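You operate a simulated robot arm through the tools that you are given. There is no shell and no other tool. Be economical: measure what you need, move in short steps, check, and stop when the job is done.

The job below is to be done with a simulated robot arm. You get a single attempt, and the scene is never put back.

TASK
Grease the test plug, fit it in the yellow socket, shut that clip and pump to green.
Fine: the pointer holds.
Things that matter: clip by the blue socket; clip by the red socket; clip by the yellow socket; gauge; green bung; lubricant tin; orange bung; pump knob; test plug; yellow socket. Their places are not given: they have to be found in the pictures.

Only the result counts: the job must be done as asked and must still hold three seconds after the hand-in. Knocking over, shifting, dropping, spilling or breaking anything else fails it.

THE ROBOT
A 7-joint arm with a two-finger parallel gripper, fixed in place. Base frame: the origin is at the foot of the arm, x ahead of it, y to its left, z up; the work surface is at about z = 720. Readings come in mm, degrees, newtons and seconds.
With the tool pointing down near the work surface it reaches from about 320 to 780 mm from the base axis. Its first joint turns from -166.0 to 166.0 degrees. Payload 3.91 kg.
Tool frame: the origin (TCP) lies between the finger pads and is the grasp point; the fingertips stand 30 mm ahead of it; z points along the fingers, y is the line along which they close. Largest opening 110 mm; finger width 20, thickness 10; the body of the gripper, 48 by 112 mm, starts 55 mm behind the TCP.
Orientation is that of the tool frame in the base frame, as a unit quaternion [w, x, y, z]. With the fingers straight down and closing along the base's y, the tool's x points along the base's -x, its y along +y and its z along -z.

THE INTERFACE
- The arm moves only by the tool step_arm. Its argument "plan" is a list of rows, each an object of numbers (a shift or turn left out is 0, a gripper value left out holds the last): "fingers": the gripper command, from -1 (shut) to 1 (fully open), values between in proportion; "x", "y", "z": the shift along the tool's x, y, z in units of 400 mm (1.0 is 400 mm); "ax", "ay", "az": the turn, a rotation vector about the tool's x, y, z in units of 120 degrees (1.0 is 120 degrees). In form: [{"fingers": .., "x": .., "y": .., "z": .., "ax": .., "ay": .., "az": ..}, ...]. A call has 1 to 8 rows; each row is the pose to reach, as a shift and turn from the pose commanded when the call began, along the tool's axes at that moment. A call with a number of a shift or a turn outside -1 to 1 is refused whole. Each row takes 0.2 s and may step no farther than 50 mm and 8.6 degrees from the row before; otherwise, or with a gripper value out of range, the whole call is refused. A pose out of reach is approached as far as the arm can. The call stops where the force on the tool passes 40 N (or 10 N more than at its start, if that is more) or the arm is blocked; 0.2 s more then pass. Each finger travels about 153 mm/s and halts on what it meets, pressing with about 34 N; the grip force reading is that of the motor and also rises with nothing between the fingers. The clock runs only during rows and for 0.2 s after the last one: add rows that repeat a pose to give the fingers time. The reply holds the time, the measured pose of the TCP, the force on the tool along the base axes, the opening and the grip force, in the units named above and with some noise, with the torque about the TCP (base axes, N m) and any sound that the robot's microphone picked up.
- Cameras (640 x 400 px; columns grow to the right, rows downward): "scene" is fixed at [49.4, 499.5, 1420.5]; the picture's right is [0.88, -0.48, 0.00], its down [-0.45, -0.84, -0.31] and it looks along [0.15, 0.27, -0.95] (base axes); focal length 214 px, centre (320, 200). "wrist" rides on the gripper at [77, 7, -115] in the tool frame; the picture's right is [-0.09, 1.00, 0.00], its down [-0.80, -0.07, -0.59] and it looks along [-0.59, -0.05, 0.80] (tool axes); focal length 270 px, centre (320, 200).
- snapshot(camera): a new picture of that camera. It takes no simulated time.
- lift_body(by): slides the trunk up (or, below 0, down) by that many mm; the arm rides with it, the base frame stays. It gives what a move gives, with no picture.
- locate(camera, pixels): for up to 12 pixels [column, row] of the newest picture of that camera ("zoom" is the newest enlarged one), the place [x, y, z] in the base frame of the surface seen there, good to about 3 mm. It takes no simulated time.
- zoom(camera, box): a new picture of the part [left, top, right, bottom] of that camera's present view, enlarged. It takes no simulated time.
- sign_off(): hands the job in; it is judged then, once.

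Go step by step. Measure first, check grasps and placings, and put right what went wrong. The budget is 80 turns and 54 pictures, counting those below and the enlarged ones. Unless the task says otherwise, let go and move clear before handing in, and close with one line.

The tools are called after "Emit:" as a command line: name --argument value ..., lists and objects as JSON in quotes. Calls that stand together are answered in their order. step_arm: Moves the arm, as the interface text tells. Its arguments: {"type":"object","properties":{"plan":{"type":"array","items":{"type":"object","properties":{"fingers":{"type":"number"},"x":{"type":"number"},"y":{"type":"number"},"z":{"type":"number"},"ax":{"type":"number"},"ay":{"type":"number"},"az":{"type":"number"}}}}},"required":["plan"]} The other tools are called the same way: lift_body (by) slides the trunk up or down; snapshot (camera) takes a picture; locate (camera, pixels) gives the place of the surface under pixels of a picture; zoom (camera, box) takes an enlarged picture of a part of a camera's view; sign_off () hands the job in.

At the start:

```text
time_s: 0.0
tcp_pos: [327.2, 290.7, 1282.4]
tool_rot: [0.0, 0.0, 1.0, 0.0]
wrist_force: [0.2, -0.2, 0.2]
moment: [0.02, -0.03, 0.0]
width: 109.9
gripper_force: 0.0
trunk travel left (down, up): [-550.0, 60.0]
```

scene: 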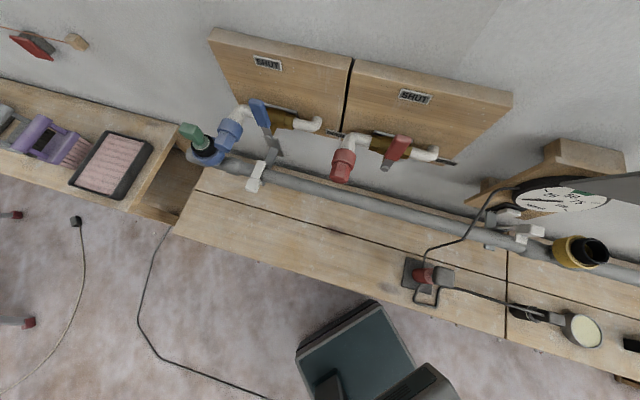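
wrist: 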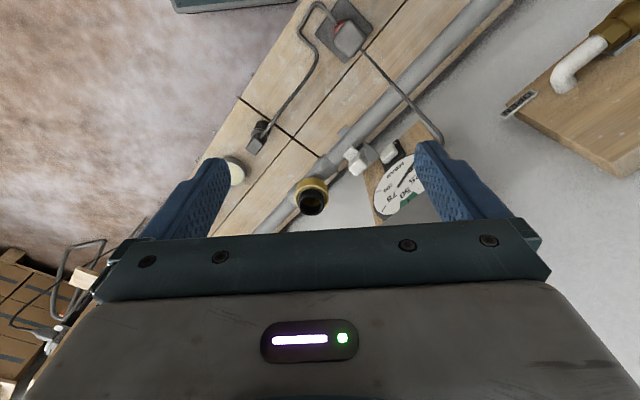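

The scene shows a pipe with a yellow socket near (580,250), a tin at (582,330), a pump-like red knob at (425,277), and the gauge at (560,198). I'll enlarge these parts to see details.

Emit:
zoom --camera "scene" --box '[400, 160, 640, 390]'

Emit:
zoom --camera "scene" --box '[160, 80, 460, 210]'

Emit:
zoom --camera "wrist" --box '[200, 0, 480, 240]'

```text
1.74 times, centred on (520, 275) of scene
```

zoom: 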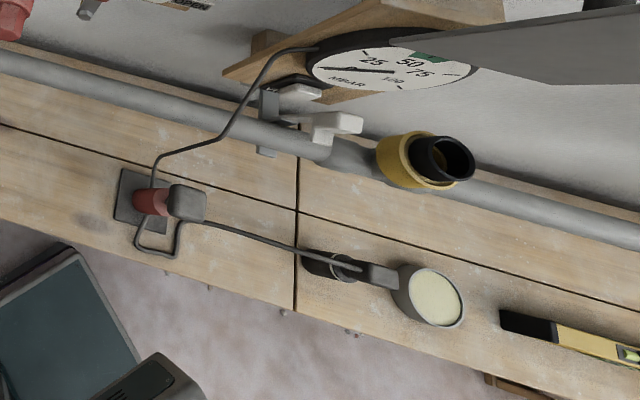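

```text
2.13 times, centred on (310, 145) of scene
```

zoom: 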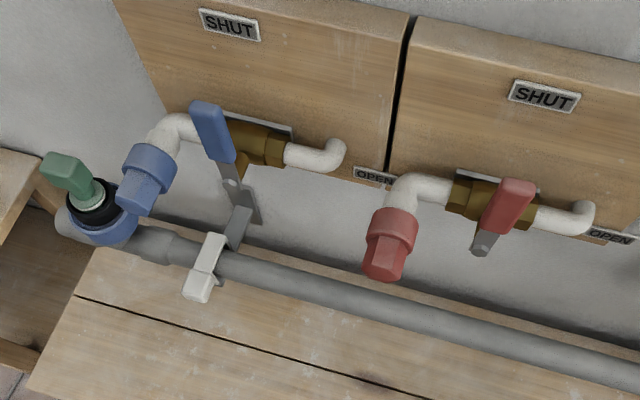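

```text
1.67 times, centred on (340, 120) of wrist
```

zoom: 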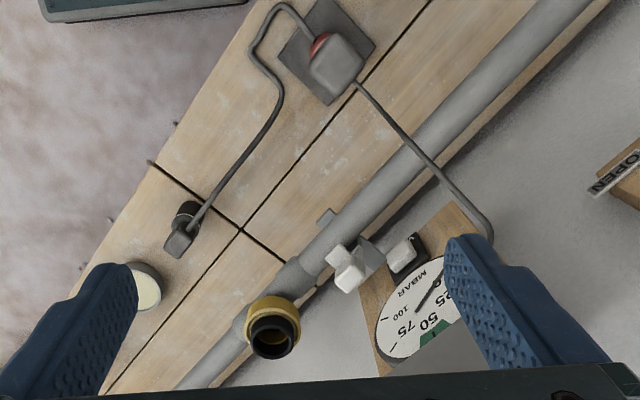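

The wrist zoom shows the plug (black with grey handle, about (182,235)), the tin, the yellow socket and its clip. I'll measure them.

Emit:
locate --camera "zoom" --pixels '[[185, 212], [178, 243], [192, 222], [147, 288], [272, 335], [275, 308], [345, 270], [402, 255], [370, 250], [335, 65], [320, 42], [430, 310]]'

Emit:
locate --camera "scene" --pixels '[[582, 330], [520, 312], [543, 316], [590, 248], [570, 252], [525, 231], [512, 212], [440, 277], [424, 277], [410, 270], [560, 198], [258, 175]]'

```text
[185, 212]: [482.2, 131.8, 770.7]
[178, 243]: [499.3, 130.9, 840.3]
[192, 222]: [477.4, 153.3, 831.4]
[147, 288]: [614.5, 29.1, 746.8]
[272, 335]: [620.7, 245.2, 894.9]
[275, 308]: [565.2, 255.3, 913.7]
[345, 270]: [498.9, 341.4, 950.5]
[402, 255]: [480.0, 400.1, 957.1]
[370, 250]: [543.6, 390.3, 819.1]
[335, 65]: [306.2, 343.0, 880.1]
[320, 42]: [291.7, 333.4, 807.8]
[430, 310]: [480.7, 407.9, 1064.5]
```

```text
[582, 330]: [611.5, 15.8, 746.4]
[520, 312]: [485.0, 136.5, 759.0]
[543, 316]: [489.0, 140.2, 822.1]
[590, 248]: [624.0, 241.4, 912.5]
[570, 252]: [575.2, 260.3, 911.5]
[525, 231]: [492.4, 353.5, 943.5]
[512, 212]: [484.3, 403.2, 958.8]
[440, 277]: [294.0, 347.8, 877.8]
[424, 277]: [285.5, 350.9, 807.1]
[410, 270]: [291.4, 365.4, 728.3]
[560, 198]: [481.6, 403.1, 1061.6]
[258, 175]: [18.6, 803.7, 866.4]
```

Plug is near (490,135), tin near (612,20), socket near (600,250), pump knob near (294,346). I'll check the grey sheet by the gauge at (600,187), the bench corners and pipe before going near.

Emit:
locate --camera "scene" --pixels '[[600, 187], [635, 180], [565, 183], [500, 238], [545, 238], [625, 270], [530, 190], [540, 285], [200, 190], [340, 172], [395, 150], [258, 110]]'

Emit:
locate --camera "wrist" --pixels '[[313, 202], [300, 185], [326, 190], [310, 180], [400, 225], [420, 215], [235, 165], [236, 180]]'

```text
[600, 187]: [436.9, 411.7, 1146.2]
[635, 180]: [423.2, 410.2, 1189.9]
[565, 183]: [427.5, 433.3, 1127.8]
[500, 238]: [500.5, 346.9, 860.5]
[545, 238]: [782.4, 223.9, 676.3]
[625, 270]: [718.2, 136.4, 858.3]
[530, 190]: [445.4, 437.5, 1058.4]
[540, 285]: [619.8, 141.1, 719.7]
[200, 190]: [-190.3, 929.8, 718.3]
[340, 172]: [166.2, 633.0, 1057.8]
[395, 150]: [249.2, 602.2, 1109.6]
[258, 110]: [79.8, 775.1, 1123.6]
```

```text
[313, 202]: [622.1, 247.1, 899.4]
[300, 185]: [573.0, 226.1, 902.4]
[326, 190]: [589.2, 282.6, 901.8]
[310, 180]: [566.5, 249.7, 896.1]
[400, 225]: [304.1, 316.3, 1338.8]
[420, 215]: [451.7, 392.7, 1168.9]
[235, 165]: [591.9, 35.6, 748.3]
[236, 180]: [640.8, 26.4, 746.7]
```

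No obstacles are near the front of the bench. I'll turn the hand to face the wall and move in front of the socket, then lower the trunk for a closer look.

Emit:
step_arm --plan '[{"x": -0.0633, "y": -0.062, "az": -0.0653, "fingers": 1}, {"x": -0.1267, "y": -0.124, "az": -0.1306}, {"x": -0.19, "y": -0.186, "az": -0.1959}, {"x": -0.2533, "y": -0.248, "az": -0.2612}, {"x": -0.3167, "y": -0.31, "az": -0.3265}, {"x": -0.38, "y": -0.3725, "az": -0.3917}]'

Emit:
lift_body --by -180

Emit:
snapshot --camera "wrist"

```text
time_s: 1.4
tcp_pos: [478.9, 138.9, 1282.3]
tool_rot: [0.001, -0.398, 0.917, 0.0]
wrist_force: [0.6, -0.6, 0.6]
moment: [0.02, 0.05, -0.01]
width: 109.8
gripper_force: 0.1
trunk travel left (down, up): [-550.0, 60.0]
```

```text
time_s: 3.4
tcp_pos: [478.1, 139.3, 1101.1]
tool_rot: [-0.001, -0.399, 0.917, 0.0]
wrist_force: [-0.3, -0.9, -0.5]
moment: [-0.02, 0.03, 0.01]
width: 109.9
gripper_force: 0.0
trunk travel left (down, up): [-370.0, 240.0]
```

```text
48 pictures are left
```

wrist: 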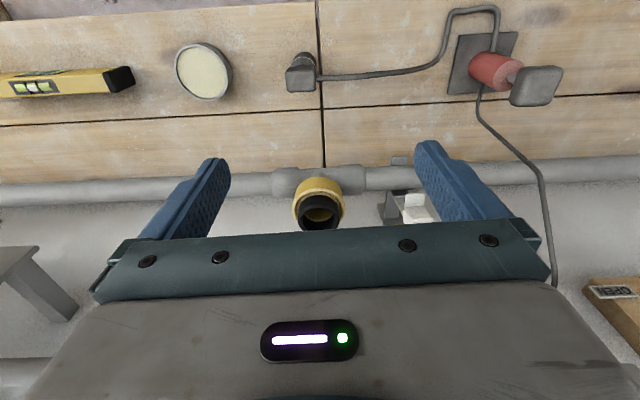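

The plug, tin, pump and socket are all in view. I'll enlarge the socket with its clip, and the plug with the pump.

Emit:
zoom --camera "wrist" --box '[250, 130, 450, 250]'

Emit:
zoom --camera "wrist" --box '[160, 0, 360, 120]'

Emit:
zoom --camera "wrist" --box '[400, 0, 600, 120]'

Emit:
locate --camera "wrist" --pixels '[[302, 85], [302, 60], [290, 75], [318, 75], [203, 72], [232, 70], [176, 68], [203, 45], [204, 97], [318, 208], [300, 198], [340, 205]]'

```text
3.20 times, centred on (350, 190) of wrist
```

zoom: 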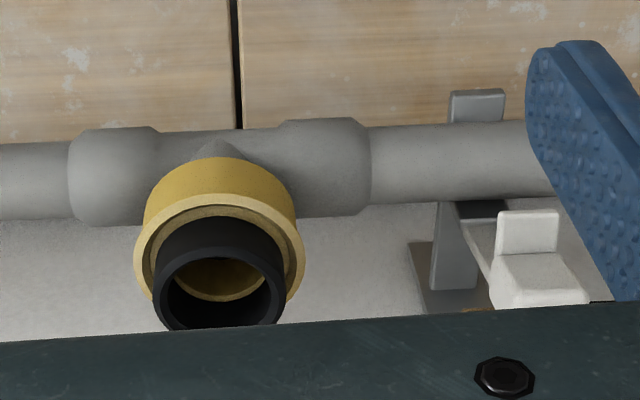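

```text
3.20 times, centred on (260, 60) of wrist
```

zoom: 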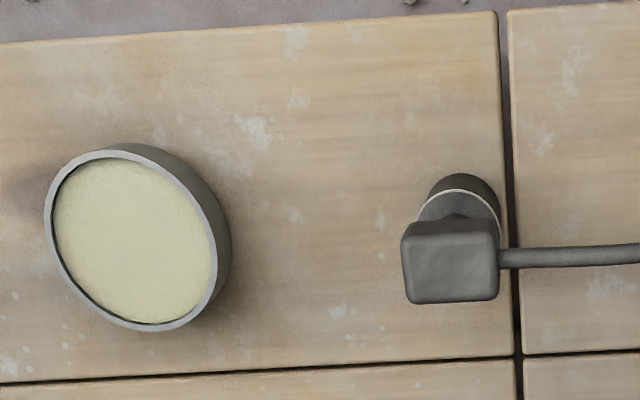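

```text
3.20 times, centred on (500, 60) of wrist
```

zoom: 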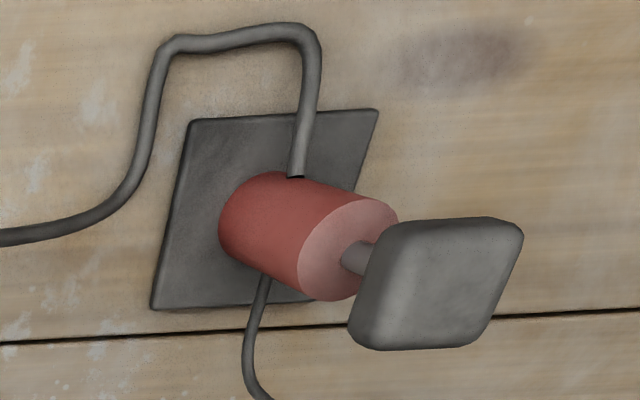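

```text
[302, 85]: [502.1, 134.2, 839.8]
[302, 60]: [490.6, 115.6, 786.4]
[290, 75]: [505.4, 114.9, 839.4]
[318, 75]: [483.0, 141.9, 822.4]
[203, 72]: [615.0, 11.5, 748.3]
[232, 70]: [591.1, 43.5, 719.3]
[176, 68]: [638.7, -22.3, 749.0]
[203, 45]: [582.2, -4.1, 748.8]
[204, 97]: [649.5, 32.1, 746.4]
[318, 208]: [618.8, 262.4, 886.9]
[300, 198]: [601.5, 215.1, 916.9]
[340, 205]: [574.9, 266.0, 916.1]
```

The socket looks close to upright and the plug stands on the bench with a block handle. I'll get enlarged scene views to measure the socket's rim, clip and plug precisely.

Emit:
zoom --camera "scene" --box '[480, 190, 640, 290]'

Emit:
locate --camera "zoom" --pixels '[[392, 228], [455, 220], [510, 255], [455, 275], [390, 262], [320, 255], [360, 190], [180, 185], [250, 150], [90, 90], [60, 130], [130, 150]]'

Emit:
zoom --camera "scene" --box '[490, 280, 620, 361]'

```text
4.00 times, centred on (560, 240) of scene
```

zoom: 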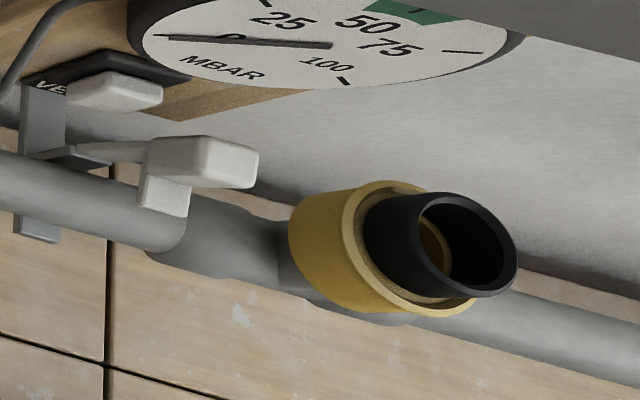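

```text
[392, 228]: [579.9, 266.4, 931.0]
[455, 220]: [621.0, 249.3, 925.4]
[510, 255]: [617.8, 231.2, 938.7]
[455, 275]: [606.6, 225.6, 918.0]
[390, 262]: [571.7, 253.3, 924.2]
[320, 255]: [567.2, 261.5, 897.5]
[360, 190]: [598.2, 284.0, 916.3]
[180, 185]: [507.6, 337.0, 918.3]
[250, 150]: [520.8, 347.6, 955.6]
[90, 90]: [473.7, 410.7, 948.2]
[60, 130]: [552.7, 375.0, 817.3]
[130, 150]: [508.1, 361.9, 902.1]
```

```text
4.92 times, centred on (555, 320) of scene
```

zoom: 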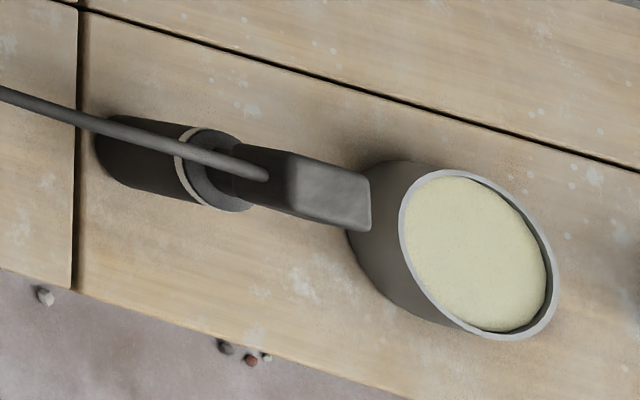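

The yellow clip has a white lever at about (490,350,945) near the gauge. I'll shift along the bench to view it and the gauge better.

Emit:
step_arm --plan '[{"x": -0.036, "y": 0.1}, {"x": -0.072, "y": 0.2}, {"x": -0.108, "y": 0.302}]'

Emit:
zoom --camera "wrist" --box '[220, 100, 460, 250]'

Emit:
locate --camera "zoom" --pixels '[[320, 200], [280, 200], [320, 260], [350, 230], [250, 230], [300, 160]]'

```text
time_s: 4.2
tcp_pos: [417.6, 252.7, 1100.2]
tool_rot: [0.001, -0.398, 0.917, -0.001]
wrist_force: [0.2, -0.5, 0.1]
moment: [0.0, -0.01, 0.01]
width: 109.9
gripper_force: 0.0
trunk travel left (down, up): [-370.0, 240.0]
```

```text
2.67 times, centred on (340, 175) of wrist
```

zoom: 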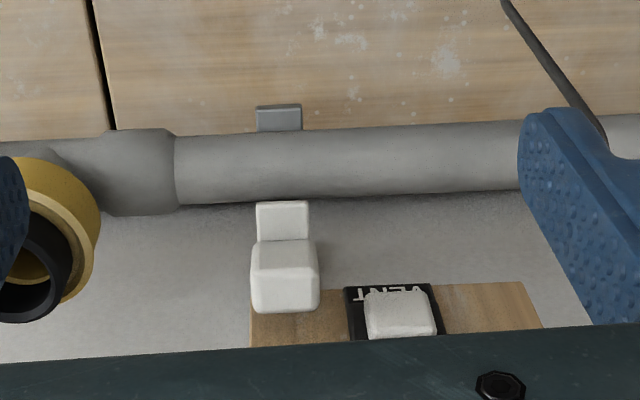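

```text
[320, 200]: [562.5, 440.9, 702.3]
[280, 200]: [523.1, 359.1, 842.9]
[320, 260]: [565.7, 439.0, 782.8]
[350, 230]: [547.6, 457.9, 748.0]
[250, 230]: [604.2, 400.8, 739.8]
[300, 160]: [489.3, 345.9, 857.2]
```

A VENT button sits right of the clip (avoid it). I'll enlarge the yellow and blue clips from the scene camera to understand open vs shut.

Emit:
zoom --camera "scene" --box '[475, 200, 555, 250]'

Emit:
locate --camera "zoom" --pixels '[[325, 150], [385, 150], [275, 160], [260, 225], [320, 225], [200, 150], [120, 110], [140, 160], [60, 160], [100, 240], [440, 130], [300, 120]]'

Emit:
zoom --camera "scene" --box '[170, 95, 298, 200]'

Emit:
locate --camera "zoom" --pixels '[[400, 390], [410, 340], [420, 440], [480, 330], [440, 300]]'

```text
8.00 times, centred on (515, 225) of scene
```

zoom: 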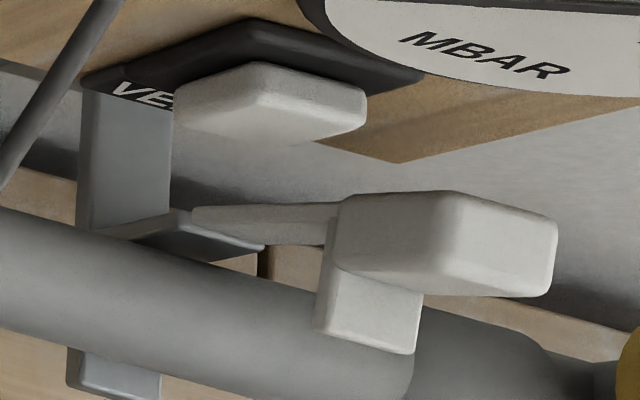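

```text
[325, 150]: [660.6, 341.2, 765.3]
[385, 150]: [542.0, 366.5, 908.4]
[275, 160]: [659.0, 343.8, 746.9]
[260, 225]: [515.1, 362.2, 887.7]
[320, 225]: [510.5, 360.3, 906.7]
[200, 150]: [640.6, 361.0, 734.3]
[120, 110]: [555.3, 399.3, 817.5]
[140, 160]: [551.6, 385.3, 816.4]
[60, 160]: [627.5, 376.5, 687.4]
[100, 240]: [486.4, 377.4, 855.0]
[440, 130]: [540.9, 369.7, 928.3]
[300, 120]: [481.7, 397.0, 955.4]
```

```text
3.81 times, centred on (234, 148) of scene
```

zoom: 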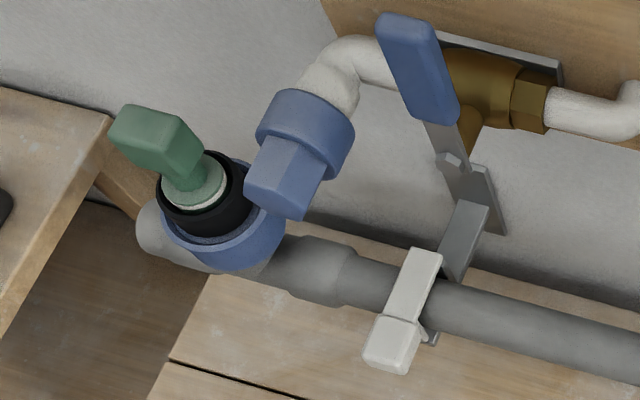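

```text
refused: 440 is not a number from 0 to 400
```

The blue clip shows shut: lever laid across the pipe toward the front; the yellow one stands upright on its hinge behind the pipe. I'll check the gauge's extents before planning insertion.

Emit:
locate --camera "scene" --pixels '[[607, 200], [600, 206], [560, 211], [520, 198], [638, 196], [638, 178], [575, 182], [556, 162], [600, 165], [503, 206], [515, 218], [575, 170]]'

Emit:
zoom --camera "scene" --box '[500, 280, 580, 340]'

Emit:
locate --camera "zoom" --pixels '[[230, 240], [130, 200], [350, 260], [420, 265], [440, 220], [500, 270], [475, 300], [420, 310], [340, 190], [300, 215], [240, 165], [80, 230]]'

```text
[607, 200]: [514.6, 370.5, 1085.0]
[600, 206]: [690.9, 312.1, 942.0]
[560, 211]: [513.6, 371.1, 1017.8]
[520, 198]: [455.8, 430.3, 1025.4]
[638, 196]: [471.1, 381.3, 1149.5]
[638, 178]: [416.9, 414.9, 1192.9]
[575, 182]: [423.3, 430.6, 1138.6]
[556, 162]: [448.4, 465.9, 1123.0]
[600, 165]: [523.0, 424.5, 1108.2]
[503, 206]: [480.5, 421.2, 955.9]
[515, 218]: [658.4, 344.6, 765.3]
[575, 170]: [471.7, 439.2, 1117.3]
```

```text
6.67 times, centred on (540, 310) of scene
```

zoom: 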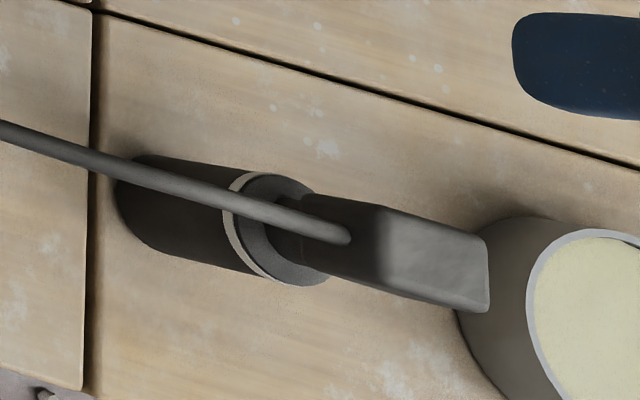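

```text
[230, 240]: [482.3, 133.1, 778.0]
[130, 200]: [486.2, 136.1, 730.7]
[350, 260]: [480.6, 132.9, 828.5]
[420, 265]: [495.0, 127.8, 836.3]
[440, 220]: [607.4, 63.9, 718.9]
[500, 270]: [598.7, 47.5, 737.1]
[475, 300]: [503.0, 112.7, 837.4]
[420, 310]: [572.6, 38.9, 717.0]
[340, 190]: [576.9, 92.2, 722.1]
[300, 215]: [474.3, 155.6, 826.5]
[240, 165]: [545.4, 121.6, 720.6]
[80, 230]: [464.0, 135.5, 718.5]
```

The gauge ends at about u=125 along the bench, well clear of the socket at u≈268. I'll turn the hand a quarter so the fingers close on the plug handle away from the hose, and hover over the plug.

Emit:
step_arm --plan '[{"x": 0.0125, "y": -0.0453, "z": 0.031, "az": 0.0625}, {"x": 0.025, "y": -0.0906, "z": 0.0625, "az": 0.125}, {"x": 0.0375, "y": -0.136, "z": 0.094, "az": 0.1875}, {"x": 0.05, "y": -0.181, "z": 0.125, "az": 0.25}, {"x": 0.0625, "y": -0.2266, "z": 0.156, "az": 0.3125}, {"x": 0.075, "y": -0.272, "z": 0.1875, "az": 0.375}, {"x": 0.0875, "y": -0.317, "z": 0.219, "az": 0.4375}, {"x": 0.1, "y": -0.3625, "z": 0.25, "az": 0.5}]'

Emit:
step_arm --plan '[{"az": 0.0625}, {"az": 0.125}, {"az": 0.1875}, {"az": 0.25}]'

Emit:
snapshot --camera "wrist"

```text
time_s: 6.0
tcp_pos: [499.4, 124.7, 1002.3]
tool_rot: [0.0, 0.115, 0.993, 0.001]
wrist_force: [0.0, -0.5, -0.2]
moment: [0.01, 0.0, -0.02]
width: 110.0
gripper_force: 0.0
trunk travel left (down, up): [-370.0, 240.0]
```

```text
time_s: 7.0
tcp_pos: [499.5, 126.1, 1002.1]
tool_rot: [0.0, 0.367, 0.93, 0.0]
wrist_force: [0.0, 0.8, -0.6]
moment: [0.03, -0.03, 0.02]
width: 110.2
gripper_force: 0.1
trunk travel left (down, up): [-370.0, 240.0]
```

```text
38 pictures are left
```

wrist: 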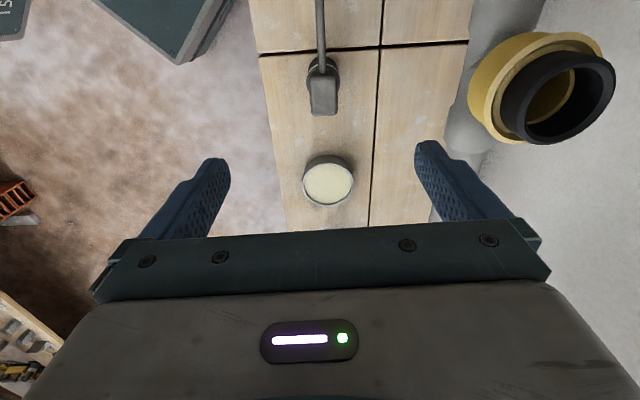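

The plug handle is at (323,92), narrow across the finger axis, and the socket shows at (545,95). I'll enlarge both and measure.

Emit:
zoom --camera "wrist" --box '[280, 40, 380, 120]'

Emit:
locate --camera "zoom" --pixels '[[205, 230], [340, 230], [275, 230], [215, 330], [345, 330], [275, 340], [205, 150], [345, 165], [300, 145], [280, 165]]'

Emit:
locate --camera "wrist" --pixels '[[562, 50], [613, 85], [585, 140], [526, 140], [518, 100], [472, 80], [510, 138], [545, 35], [603, 55], [603, 115], [541, 125], [328, 180]]'

```text
5.00 times, centred on (330, 80) of wrist
```

zoom: 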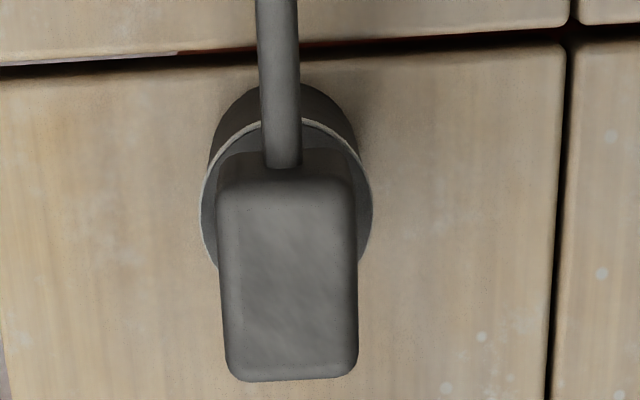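

```text
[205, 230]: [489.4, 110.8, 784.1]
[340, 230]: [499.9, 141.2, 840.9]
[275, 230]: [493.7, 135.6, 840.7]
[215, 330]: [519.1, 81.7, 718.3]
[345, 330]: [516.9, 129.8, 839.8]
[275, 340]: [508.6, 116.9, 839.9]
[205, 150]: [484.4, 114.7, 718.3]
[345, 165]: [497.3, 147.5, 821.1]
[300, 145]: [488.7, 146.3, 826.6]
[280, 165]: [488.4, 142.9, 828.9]
```

```text
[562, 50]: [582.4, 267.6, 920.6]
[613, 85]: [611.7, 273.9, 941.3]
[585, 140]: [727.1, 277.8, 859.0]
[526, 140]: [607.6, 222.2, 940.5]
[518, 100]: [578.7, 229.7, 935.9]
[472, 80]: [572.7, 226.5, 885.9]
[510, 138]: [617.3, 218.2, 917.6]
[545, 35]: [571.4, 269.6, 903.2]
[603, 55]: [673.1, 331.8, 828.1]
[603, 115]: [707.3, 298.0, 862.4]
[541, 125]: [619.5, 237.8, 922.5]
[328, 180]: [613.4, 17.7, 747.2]
```

Handle centre is about (504,130), top z≈840, about 41 long by 18 wide. I'll centre and descend to grip it with the tips just above the flange.

Emit:
step_arm --plan '[{"y": 0.0125, "z": 0.11, "fingers": 0.2}, {"y": 0.0125, "z": 0.22}, {"y": 0.0125, "z": 0.33}, {"y": 0.0125, "z": 0.4375}, {"y": 0.0125, "z": 0.4375}]'

Emit:
snapshot --camera "wrist"

```text
time_s: 8.2
tcp_pos: [501.4, 131.7, 826.7]
tool_rot: [0.0, 0.367, 0.93, -0.001]
wrist_force: [-0.6, 0.3, 0.4]
moment: [0.0, 0.03, -0.03]
width: 66.3
gripper_force: 0.0
trunk travel left (down, up): [-370.0, 240.0]
```

```text
36 pictures are left
```

wrist: 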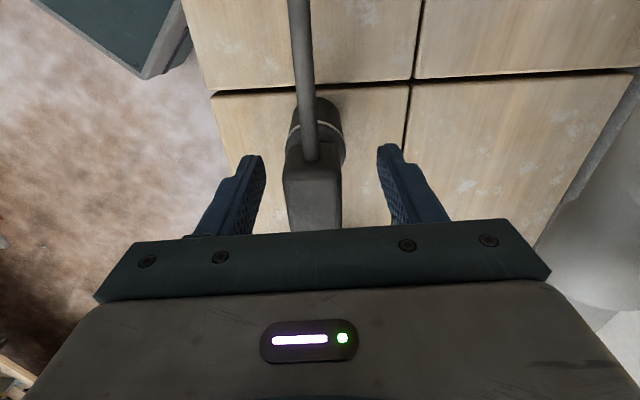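

Fingers straddle the handle, which sits slightly left (313 vs 320). I'll shift about 3 mm and close.

Emit:
step_arm --plan '[{"y": -0.008}, {"y": -0.008, "fingers": -1}, {"y": -0.008, "fingers": -1}, {"y": -0.008, "fingers": -1}]'

Emit:
step_arm --plan '[{"z": -0.05}, {"z": -0.1}, {"z": -0.15}]'

Emit:
snapshot --camera "wrist"

Emit:
zoom --camera "scene" --box '[440, 220, 640, 345]'

```text
time_s: 9.2
tcp_pos: [498.9, 128.2, 825.9]
tool_rot: [0.0, 0.367, 0.93, 0.0]
wrist_force: [0.3, 0.2, -0.6]
moment: [-0.03, -0.01, 0.01]
width: 27.4
gripper_force: 34.0
trunk travel left (down, up): [-370.0, 240.0]
```

```text
time_s: 10.0
tcp_pos: [498.4, 126.4, 884.9]
tool_rot: [-0.001, 0.366, 0.93, -0.001]
wrist_force: [0.4, -0.3, -1.3]
moment: [-0.02, -0.02, 0.01]
width: 27.3
gripper_force: 34.6
trunk travel left (down, up): [-370.0, 240.0]
```

```text
35 pictures are left
```

wrist: 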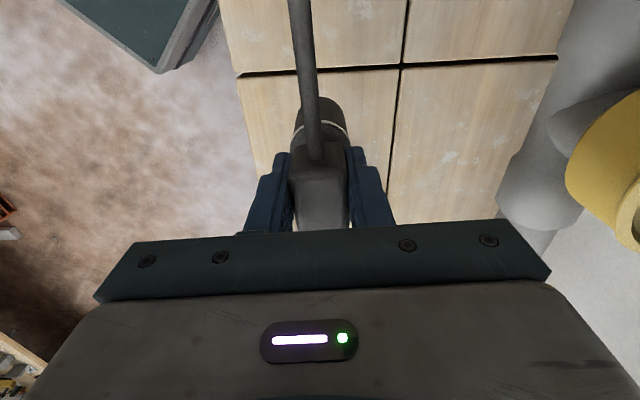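

```text
3.20 times, centred on (540, 282) of scene
```

zoom: 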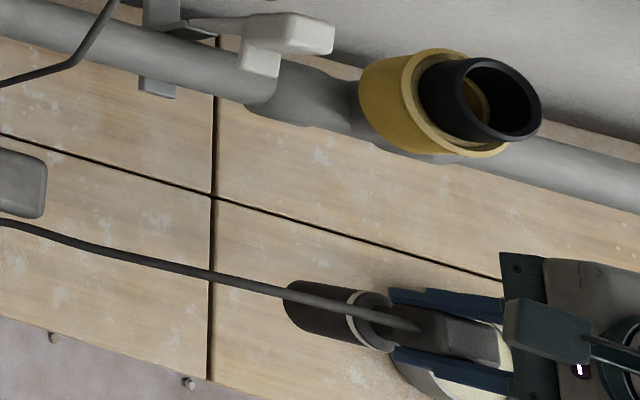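

The plug is gripped (width 27) and lifted, bottom about 30 mm above the tin rim. I'll raise a bit, move over the tin centre (614,14), and check before dipping.

Emit:
step_arm --plan '[{"z": -0.04}, {"x": -0.1, "y": -0.002, "z": -0.04}, {"x": -0.2, "y": -0.004, "z": -0.04}, {"x": -0.3, "y": -0.0065, "z": -0.04}, {"x": -0.398, "y": -0.0085, "z": -0.04}]'

Emit:
snapshot --camera "wrist"

Emit:
zoom --camera "scene" --box '[500, 260, 640, 360]'

```text
time_s: 11.2
tcp_pos: [614.3, 15.2, 901.7]
tool_rot: [0.0, 0.367, 0.93, 0.0]
wrist_force: [0.2, 0.1, -0.2]
moment: [-0.01, -0.01, 0.01]
width: 27.1
gripper_force: 33.6
trunk travel left (down, up): [-370.0, 240.0]
```

```text
33 pictures are left
```

wrist: 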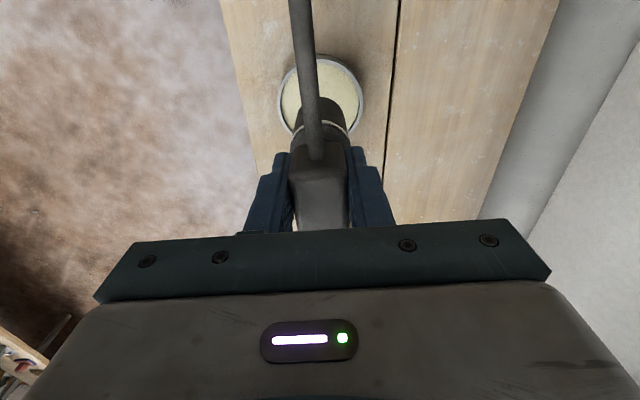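

```text
4.00 times, centred on (570, 310) of scene
```

zoom: 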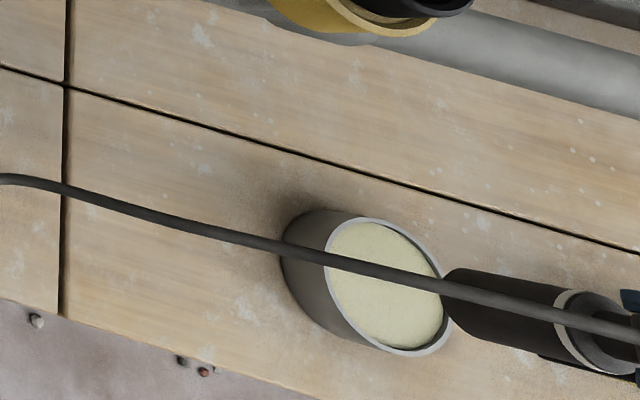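

The plug hovers near the tin. I'll locate the tin rim and the plug's body to verify alignment.

Emit:
locate --camera "wrist" --pixels '[[280, 95], [362, 95], [322, 56], [285, 75], [357, 77], [299, 115], [338, 112], [325, 103], [293, 130], [345, 130]]'

Emit:
locate --camera "zoom" --pixels '[[335, 225], [420, 240], [440, 320], [400, 352], [330, 300], [385, 325], [460, 285], [450, 320], [500, 285], [570, 310]]'

```text
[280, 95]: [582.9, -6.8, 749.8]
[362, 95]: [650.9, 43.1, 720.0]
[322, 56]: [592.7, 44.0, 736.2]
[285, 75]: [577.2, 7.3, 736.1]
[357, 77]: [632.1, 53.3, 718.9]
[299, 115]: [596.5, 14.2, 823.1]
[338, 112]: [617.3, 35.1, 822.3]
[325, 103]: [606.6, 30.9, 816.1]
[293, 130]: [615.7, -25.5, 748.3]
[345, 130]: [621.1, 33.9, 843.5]
```

```text
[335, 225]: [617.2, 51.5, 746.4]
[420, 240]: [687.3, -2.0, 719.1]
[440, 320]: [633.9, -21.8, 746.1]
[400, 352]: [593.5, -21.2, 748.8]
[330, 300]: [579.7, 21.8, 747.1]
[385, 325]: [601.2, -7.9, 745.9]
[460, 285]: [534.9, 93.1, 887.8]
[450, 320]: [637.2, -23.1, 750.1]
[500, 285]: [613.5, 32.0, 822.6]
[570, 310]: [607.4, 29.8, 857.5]
```

Plug is within about 4 mm of the tin's centre (radius ~38). I'll dip it so its lower end goes well below the grease surface (746).

Emit:
step_arm --plan '[{"y": -0.006, "z": 0.06}, {"y": -0.006, "z": 0.1}, {"y": -0.006, "z": 0.125}, {"y": -0.006, "z": 0.145}, {"y": -0.006, "z": 0.155}, {"y": -0.006, "z": 0.155}]'

Emit:
snapshot --camera "wrist"

```text
time_s: 12.7
tcp_pos: [612.3, 13.8, 845.1]
tool_rot: [0.004, 0.366, 0.93, 0.002]
wrist_force: [-2.9, -1.4, 16.4]
moment: [-0.15, 0.33, 0.01]
width: 27.4
gripper_force: 34.0
trunk travel left (down, up): [-370.0, 240.0]
stopped in row 6: the force on the tool passed its limit at 41 N (the readings are from after the stop); the commanded pose is now the measured one
```

```text
31 pictures are left
```

wrist: 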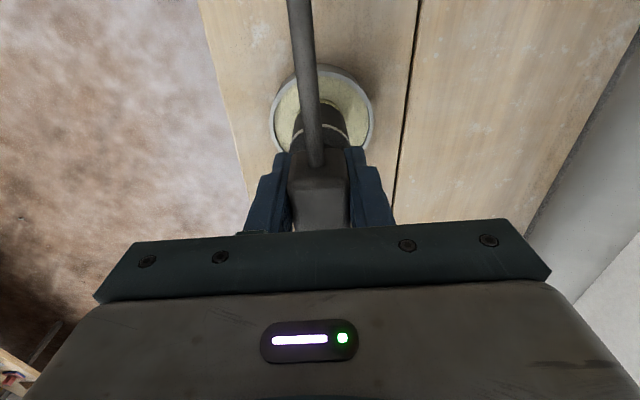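

The plug met resistance at the tin's bottom/grease (41 N), so it's in the grease. I'll lift slowly and check the tip.

Emit:
step_arm --plan '[{"z": -0.02}, {"z": -0.07}, {"z": -0.15}, {"z": -0.2}]'

Emit:
zoom --camera "scene" --box '[500, 260, 640, 360]'

Emit:
zoom --camera "wrist" --box '[240, 30, 400, 150]'

```text
time_s: 13.7
tcp_pos: [611.4, 13.1, 923.2]
tool_rot: [0.003, 0.367, 0.93, 0.001]
wrist_force: [-0.1, -0.1, 0.4]
moment: [0.05, 0.0, -0.01]
width: 27.3
gripper_force: 33.7
trunk travel left (down, up): [-370.0, 240.0]
```

```text
4.00 times, centred on (570, 310) of scene
```

zoom: 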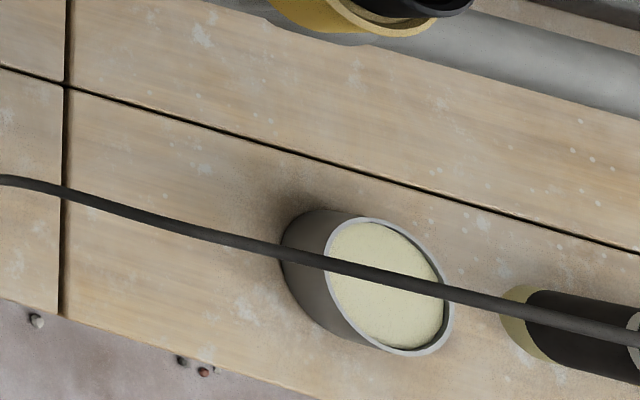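

```text
3.33 times, centred on (320, 90) of wrist
```

zoom: 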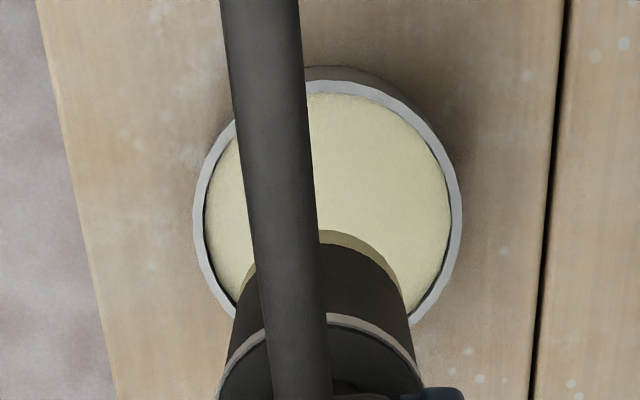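

The tip carries grease and the tin is unmoved. I'll rise and carry it over the socket centre (≈(600,248), rim z≈941).

Emit:
step_arm --plan '[{"z": -0.1}, {"z": -0.2}, {"z": -0.3}, {"z": -0.38}]'

Emit:
step_arm --plan '[{"x": 0.07, "y": 0.068}, {"x": 0.14, "y": 0.136}, {"x": 0.21, "y": 0.205}, {"x": 0.28, "y": 0.273}, {"x": 0.35, "y": 0.341}, {"x": 0.423, "y": 0.41}]'

Emit:
snapshot --camera "wrist"

Emit:
snapshot --camera "scene"

```text
time_s: 14.7
tcp_pos: [609.7, 13.6, 1075.5]
tool_rot: [0.003, 0.366, 0.931, 0.0]
wrist_force: [-0.7, -0.3, -0.9]
moment: [-0.04, 0.01, 0.0]
width: 27.7
gripper_force: 34.4
trunk travel left (down, up): [-370.0, 240.0]
```

```text
time_s: 16.1
tcp_pos: [598.8, 249.7, 1077.5]
tool_rot: [0.003, 0.366, 0.93, 0.001]
wrist_force: [-0.1, 0.3, -0.1]
moment: [-0.01, 0.03, 0.0]
width: 27.5
gripper_force: 34.5
trunk travel left (down, up): [-370.0, 240.0]
```

```text
28 pictures are left
```

wrist: 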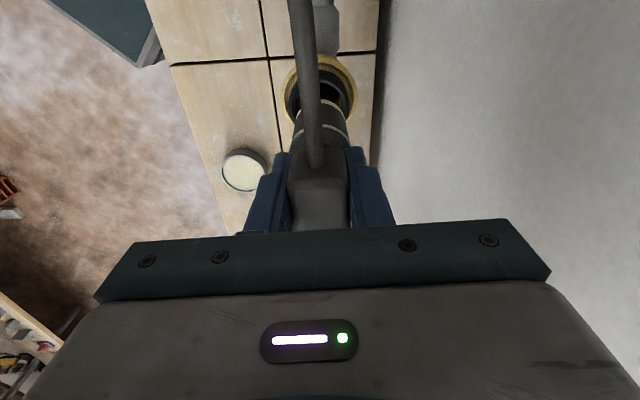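

```text
27 pictures are left
```

scene: 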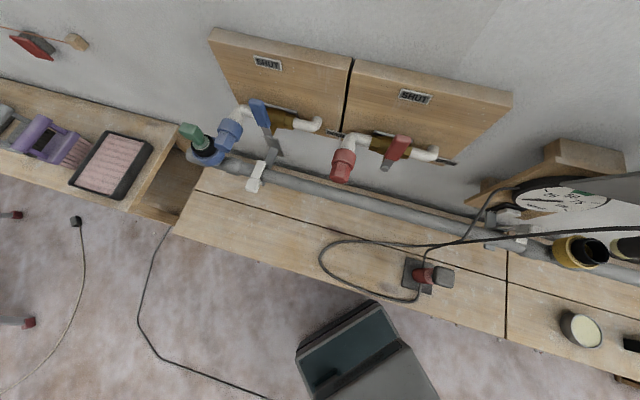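

The plug hovers over the socket. I'll enlarge both views to check alignment.

Emit:
zoom --camera "wrist" --box '[270, 40, 370, 150]'

Emit:
locate --camera "zoom" --pixels '[[180, 340], [355, 330], [310, 350], [310, 270], [170, 260], [310, 175], [250, 140], [345, 245], [192, 285], [345, 170], [190, 190], [330, 85]]'

Emit:
zoom --camera "scene" --box '[540, 220, 640, 282]'

Emit:
locate --camera "zoom" --pixels '[[470, 160], [530, 200], [600, 240], [480, 260], [540, 140], [430, 210], [350, 130], [420, 250], [250, 220], [300, 130], [350, 290], [540, 255]]'

```text
3.64 times, centred on (320, 95) of wrist
```

zoom: 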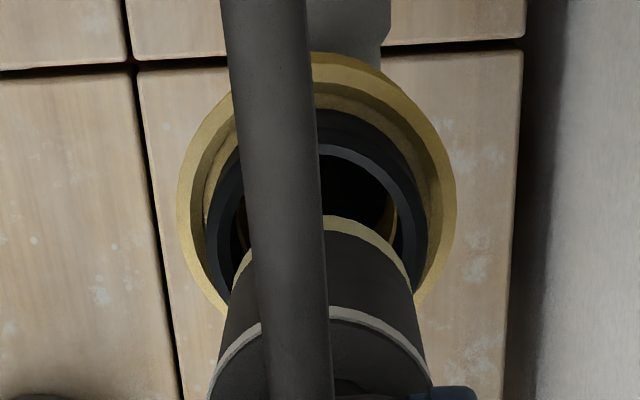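

```text
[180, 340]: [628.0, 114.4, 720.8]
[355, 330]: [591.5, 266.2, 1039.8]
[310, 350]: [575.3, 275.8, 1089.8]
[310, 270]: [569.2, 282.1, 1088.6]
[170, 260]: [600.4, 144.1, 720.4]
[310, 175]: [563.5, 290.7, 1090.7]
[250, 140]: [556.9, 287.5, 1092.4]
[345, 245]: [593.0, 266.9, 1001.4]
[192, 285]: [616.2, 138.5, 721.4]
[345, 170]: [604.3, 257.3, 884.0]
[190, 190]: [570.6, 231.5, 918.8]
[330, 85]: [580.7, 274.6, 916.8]
```

```text
6.40 times, centred on (590, 251) of scene
```

zoom: 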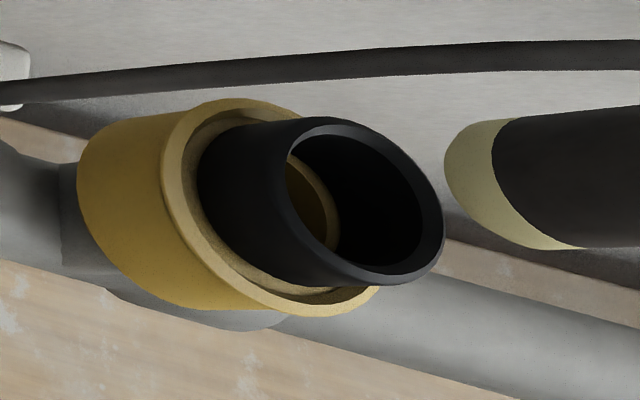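

```text
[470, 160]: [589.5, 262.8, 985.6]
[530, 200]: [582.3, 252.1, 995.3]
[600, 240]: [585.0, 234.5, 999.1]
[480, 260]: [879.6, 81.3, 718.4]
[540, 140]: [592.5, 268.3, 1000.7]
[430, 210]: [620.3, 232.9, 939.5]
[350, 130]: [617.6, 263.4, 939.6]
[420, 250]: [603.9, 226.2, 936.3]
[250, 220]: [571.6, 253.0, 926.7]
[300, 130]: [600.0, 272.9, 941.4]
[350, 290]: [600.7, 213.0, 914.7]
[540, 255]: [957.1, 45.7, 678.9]
```

Plug axis ≈(271,592) and socket axis ≈(270.5,591) in bench coordinates, so aligned within noise. I'll lower in steps, watching force.

Emit:
step_arm --plan '[{"y": -0.002, "z": 0.05}, {"y": -0.002, "z": 0.08}, {"y": -0.002, "z": 0.1}, {"y": -0.002, "z": 0.12}, {"y": -0.002, "z": 0.14}]'

```text
time_s: 17.3
tcp_pos: [600.6, 249.0, 1019.8]
tool_rot: [0.003, 0.367, 0.93, 0.0]
wrist_force: [-0.5, -0.4, -0.6]
moment: [-0.01, -0.01, 0.0]
width: 27.3
gripper_force: 33.9
trunk travel left (down, up): [-370.0, 240.0]
```

No contact force and the tip is below the rim, so it has entered. I'll continue down.

Emit:
step_arm --plan '[{"z": 0.02}, {"z": 0.04}, {"z": 0.06}, {"z": 0.08}, {"z": 0.095}, {"z": 0.105}, {"z": 0.115}]'

Emit:
zoom --camera "scene" --box '[480, 190, 640, 290]'

```text
time_s: 18.9
tcp_pos: [599.6, 248.5, 984.3]
tool_rot: [0.008, 0.366, 0.93, 0.007]
wrist_force: [-7.5, -3.6, 15.3]
moment: [-0.33, 1.0, -0.07]
width: 27.3
gripper_force: 34.4
trunk travel left (down, up): [-370.0, 240.0]
stopped in row 7: the force on the tool passed its limit at 44 N (the readings are from after the stop); the commanded pose is now the measured one
```

```text
4.00 times, centred on (560, 240) of scene
```

zoom: 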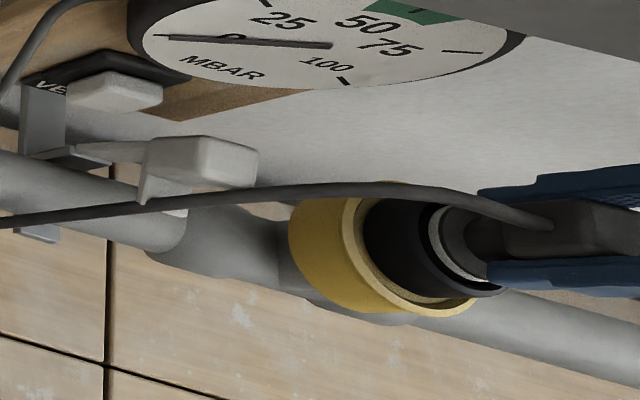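

Resistance rose to 44 N at TCP z 984, where the flange should meet the rim. I'll look closely to see if it is seated.

Emit:
zoom --camera "scene" --box '[550, 225, 630, 275]'

Emit:
zoom --camera "wrist" --box '[250, 30, 390, 150]'

Emit:
locate --camera "scene" --pixels '[[589, 245], [596, 258], [600, 263], [593, 249], [603, 251]]'

```text
8.00 times, centred on (590, 250) of scene
```

zoom: 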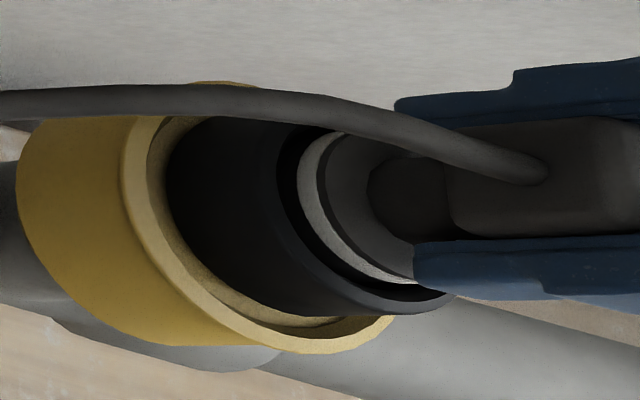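

```text
3.33 times, centred on (320, 90) of wrist
```

zoom: 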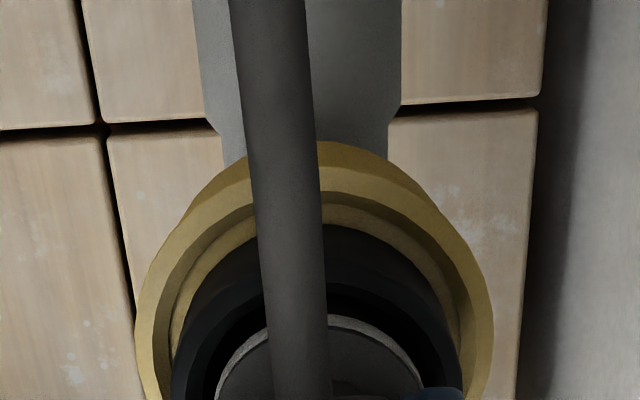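

```text
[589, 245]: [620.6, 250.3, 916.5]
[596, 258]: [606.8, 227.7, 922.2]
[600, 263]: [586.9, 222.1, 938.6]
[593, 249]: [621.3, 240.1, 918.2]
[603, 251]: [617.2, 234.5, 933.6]
```

The flange looks level with the sleeve rim. I'll compare with the seated green bung in the blue socket.

Emit:
zoom --camera "scene" --box '[170, 110, 250, 170]'

Emit:
locate --camera "zoom" --pixels '[[290, 285], [230, 240], [370, 225], [310, 240], [280, 265], [270, 330], [350, 290]]'

```text
6.67 times, centred on (210, 140) of scene
```

zoom: 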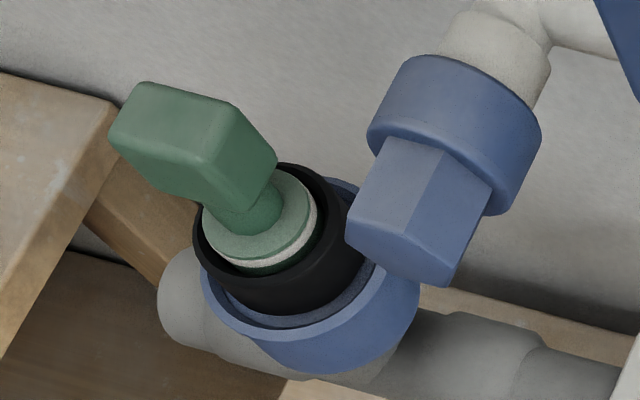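

```text
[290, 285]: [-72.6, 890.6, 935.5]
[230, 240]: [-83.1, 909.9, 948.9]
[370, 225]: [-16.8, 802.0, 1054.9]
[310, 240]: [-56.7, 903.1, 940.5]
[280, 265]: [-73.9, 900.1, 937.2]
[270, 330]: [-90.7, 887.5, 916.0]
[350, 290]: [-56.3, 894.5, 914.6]
```

The green bung sits with its flange near 949, white line at rim level; ours looks at least as deep. I'll release and back straight up.

Emit:
step_arm --plan '[{"fingers": -0.3}, {"fingers": 0.1}, {"fingers": 0.1}, {"z": -0.06}, {"z": -0.15}, {"z": -0.25}]'

Emit:
snapshot --camera "wrist"

Emit:
zoom --camera "scene" --box '[480, 190, 640, 290]'

Emit:
locate --camera "zoom" --pixels '[[20, 220], [100, 213], [180, 205], [260, 195], [350, 190], [430, 235], [490, 230], [580, 215], [150, 165], [200, 150], [160, 200], [245, 180]]'

```text
time_s: 20.3
tcp_pos: [600.2, 249.3, 1078.6]
tool_rot: [0.007, 0.367, 0.93, 0.006]
wrist_force: [-0.6, -0.3, 0.0]
moment: [0.02, 0.02, -0.03]
width: 60.5
gripper_force: 0.1
trunk travel left (down, up): [-370.0, 240.0]
```

```text
20 pictures are left
```

wrist: 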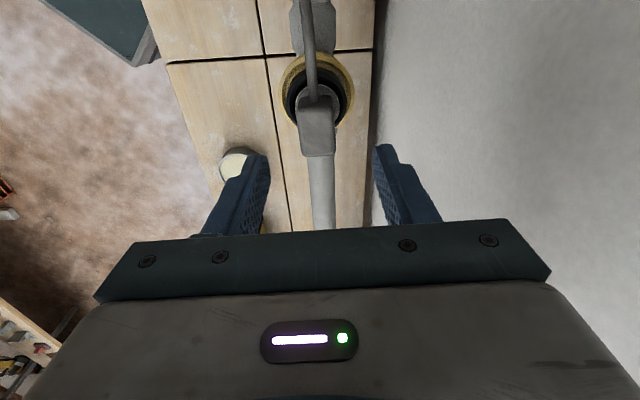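

```text
4.00 times, centred on (560, 240) of scene
```

zoom: 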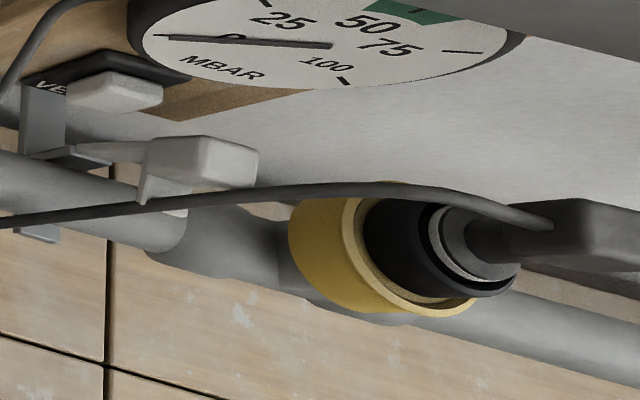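

```text
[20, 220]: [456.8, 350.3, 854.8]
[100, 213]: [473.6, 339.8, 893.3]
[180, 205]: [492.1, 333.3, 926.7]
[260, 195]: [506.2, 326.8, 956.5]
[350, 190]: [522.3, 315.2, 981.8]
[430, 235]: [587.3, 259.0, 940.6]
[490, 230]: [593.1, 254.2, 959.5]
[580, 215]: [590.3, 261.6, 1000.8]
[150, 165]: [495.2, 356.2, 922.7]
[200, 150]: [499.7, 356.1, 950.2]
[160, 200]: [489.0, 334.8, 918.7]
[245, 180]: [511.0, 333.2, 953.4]
```

Plug stays seated after release. Now the clip: I'll measure the shut blue clip's lever and hinge to learn the arc, and re-measure the yellow one's.

Emit:
locate --camera "scene" --pixels '[[252, 187], [250, 182], [256, 189], [257, 174], [262, 166], [266, 160], [272, 150], [252, 178]]'

Emit:
locate --camera "zoom" --pixels '[[40, 110], [60, 155], [90, 158], [110, 150], [40, 235], [60, 175], [215, 175], [255, 165], [210, 140], [85, 165], [125, 95], [110, 75]]'

```text
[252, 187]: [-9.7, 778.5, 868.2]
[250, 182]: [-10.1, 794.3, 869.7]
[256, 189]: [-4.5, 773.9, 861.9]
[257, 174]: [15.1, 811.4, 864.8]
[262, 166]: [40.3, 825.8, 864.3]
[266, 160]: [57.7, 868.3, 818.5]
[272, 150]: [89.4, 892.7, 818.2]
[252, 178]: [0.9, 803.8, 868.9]
```

```text
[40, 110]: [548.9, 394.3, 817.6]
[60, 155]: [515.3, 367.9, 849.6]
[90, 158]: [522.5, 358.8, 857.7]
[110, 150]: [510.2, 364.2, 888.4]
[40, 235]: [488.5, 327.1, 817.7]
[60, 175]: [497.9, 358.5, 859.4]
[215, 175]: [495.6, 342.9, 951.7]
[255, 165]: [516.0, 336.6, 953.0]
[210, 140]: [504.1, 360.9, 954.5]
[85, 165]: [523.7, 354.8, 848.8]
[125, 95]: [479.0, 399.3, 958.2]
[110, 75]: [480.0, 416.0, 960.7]
```

The shut lever lies flat at z≈865 reaching about 45 mm in front of the pipe; the open one pivots near n=620, z=860 with knob at n≈603, z≈948, u≈132. I'll retreat from the plug, turn back to face the wall, then tilt 45°.

Emit:
step_arm --plan '[{"y": -0.1, "az": -0.0625}, {"y": -0.2, "az": -0.125}, {"y": -0.3, "az": -0.1875}, {"x": 0.07, "y": -0.3, "az": -0.25}, {"x": 0.14, "y": -0.3, "az": -0.3125}, {"x": 0.21, "y": -0.3, "az": -0.375}, {"x": 0.28, "y": -0.3, "az": -0.4375}, {"x": 0.3425, "y": -0.3, "az": -0.5}]'

Emit:
step_arm --plan '[{"az": -0.0625}, {"az": -0.125}, {"az": -0.1875}, {"az": -0.25}]'

Emit:
step_arm --plan '[{"ay": -0.0625}, {"ay": -0.125}, {"ay": -0.1875}, {"ay": -0.25}, {"ay": -0.3125}, {"ay": -0.375}]'

Emit:
snapshot --camera "wrist"

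```text
time_s: 22.1
tcp_pos: [418.1, 255.5, 1076.7]
tool_rot: [0.01, -0.148, 0.989, 0.002]
wrist_force: [-0.2, 0.6, 0.1]
moment: [0.0, -0.01, -0.01]
width: 60.3
gripper_force: 0.0
trunk travel left (down, up): [-370.0, 240.0]
```

```text
time_s: 23.1
tcp_pos: [418.1, 255.6, 1077.7]
tool_rot: [0.008, -0.399, 0.917, -0.001]
wrist_force: [0.4, -0.1, 0.3]
moment: [-0.02, -0.01, -0.02]
width: 60.5
gripper_force: 0.1
trunk travel left (down, up): [-370.0, 240.0]
```

```text
time_s: 24.5
tcp_pos: [417.9, 253.2, 1077.5]
tool_rot: [0.36, -0.368, 0.844, 0.151]
wrist_force: [-0.3, 0.4, -0.5]
moment: [0.0, 0.02, -0.05]
width: 60.5
gripper_force: 0.0
trunk travel left (down, up): [-370.0, 240.0]
```

```text
18 pictures are left
```

wrist: 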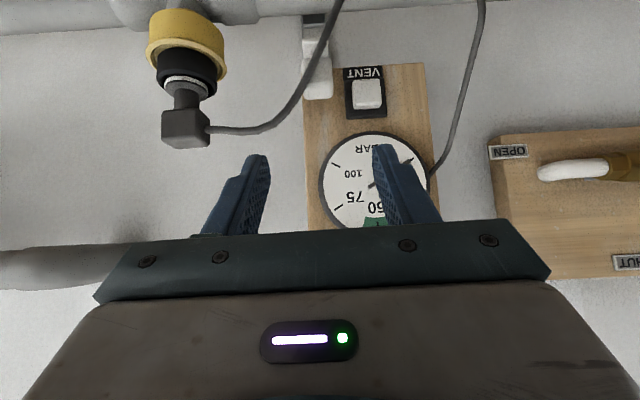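

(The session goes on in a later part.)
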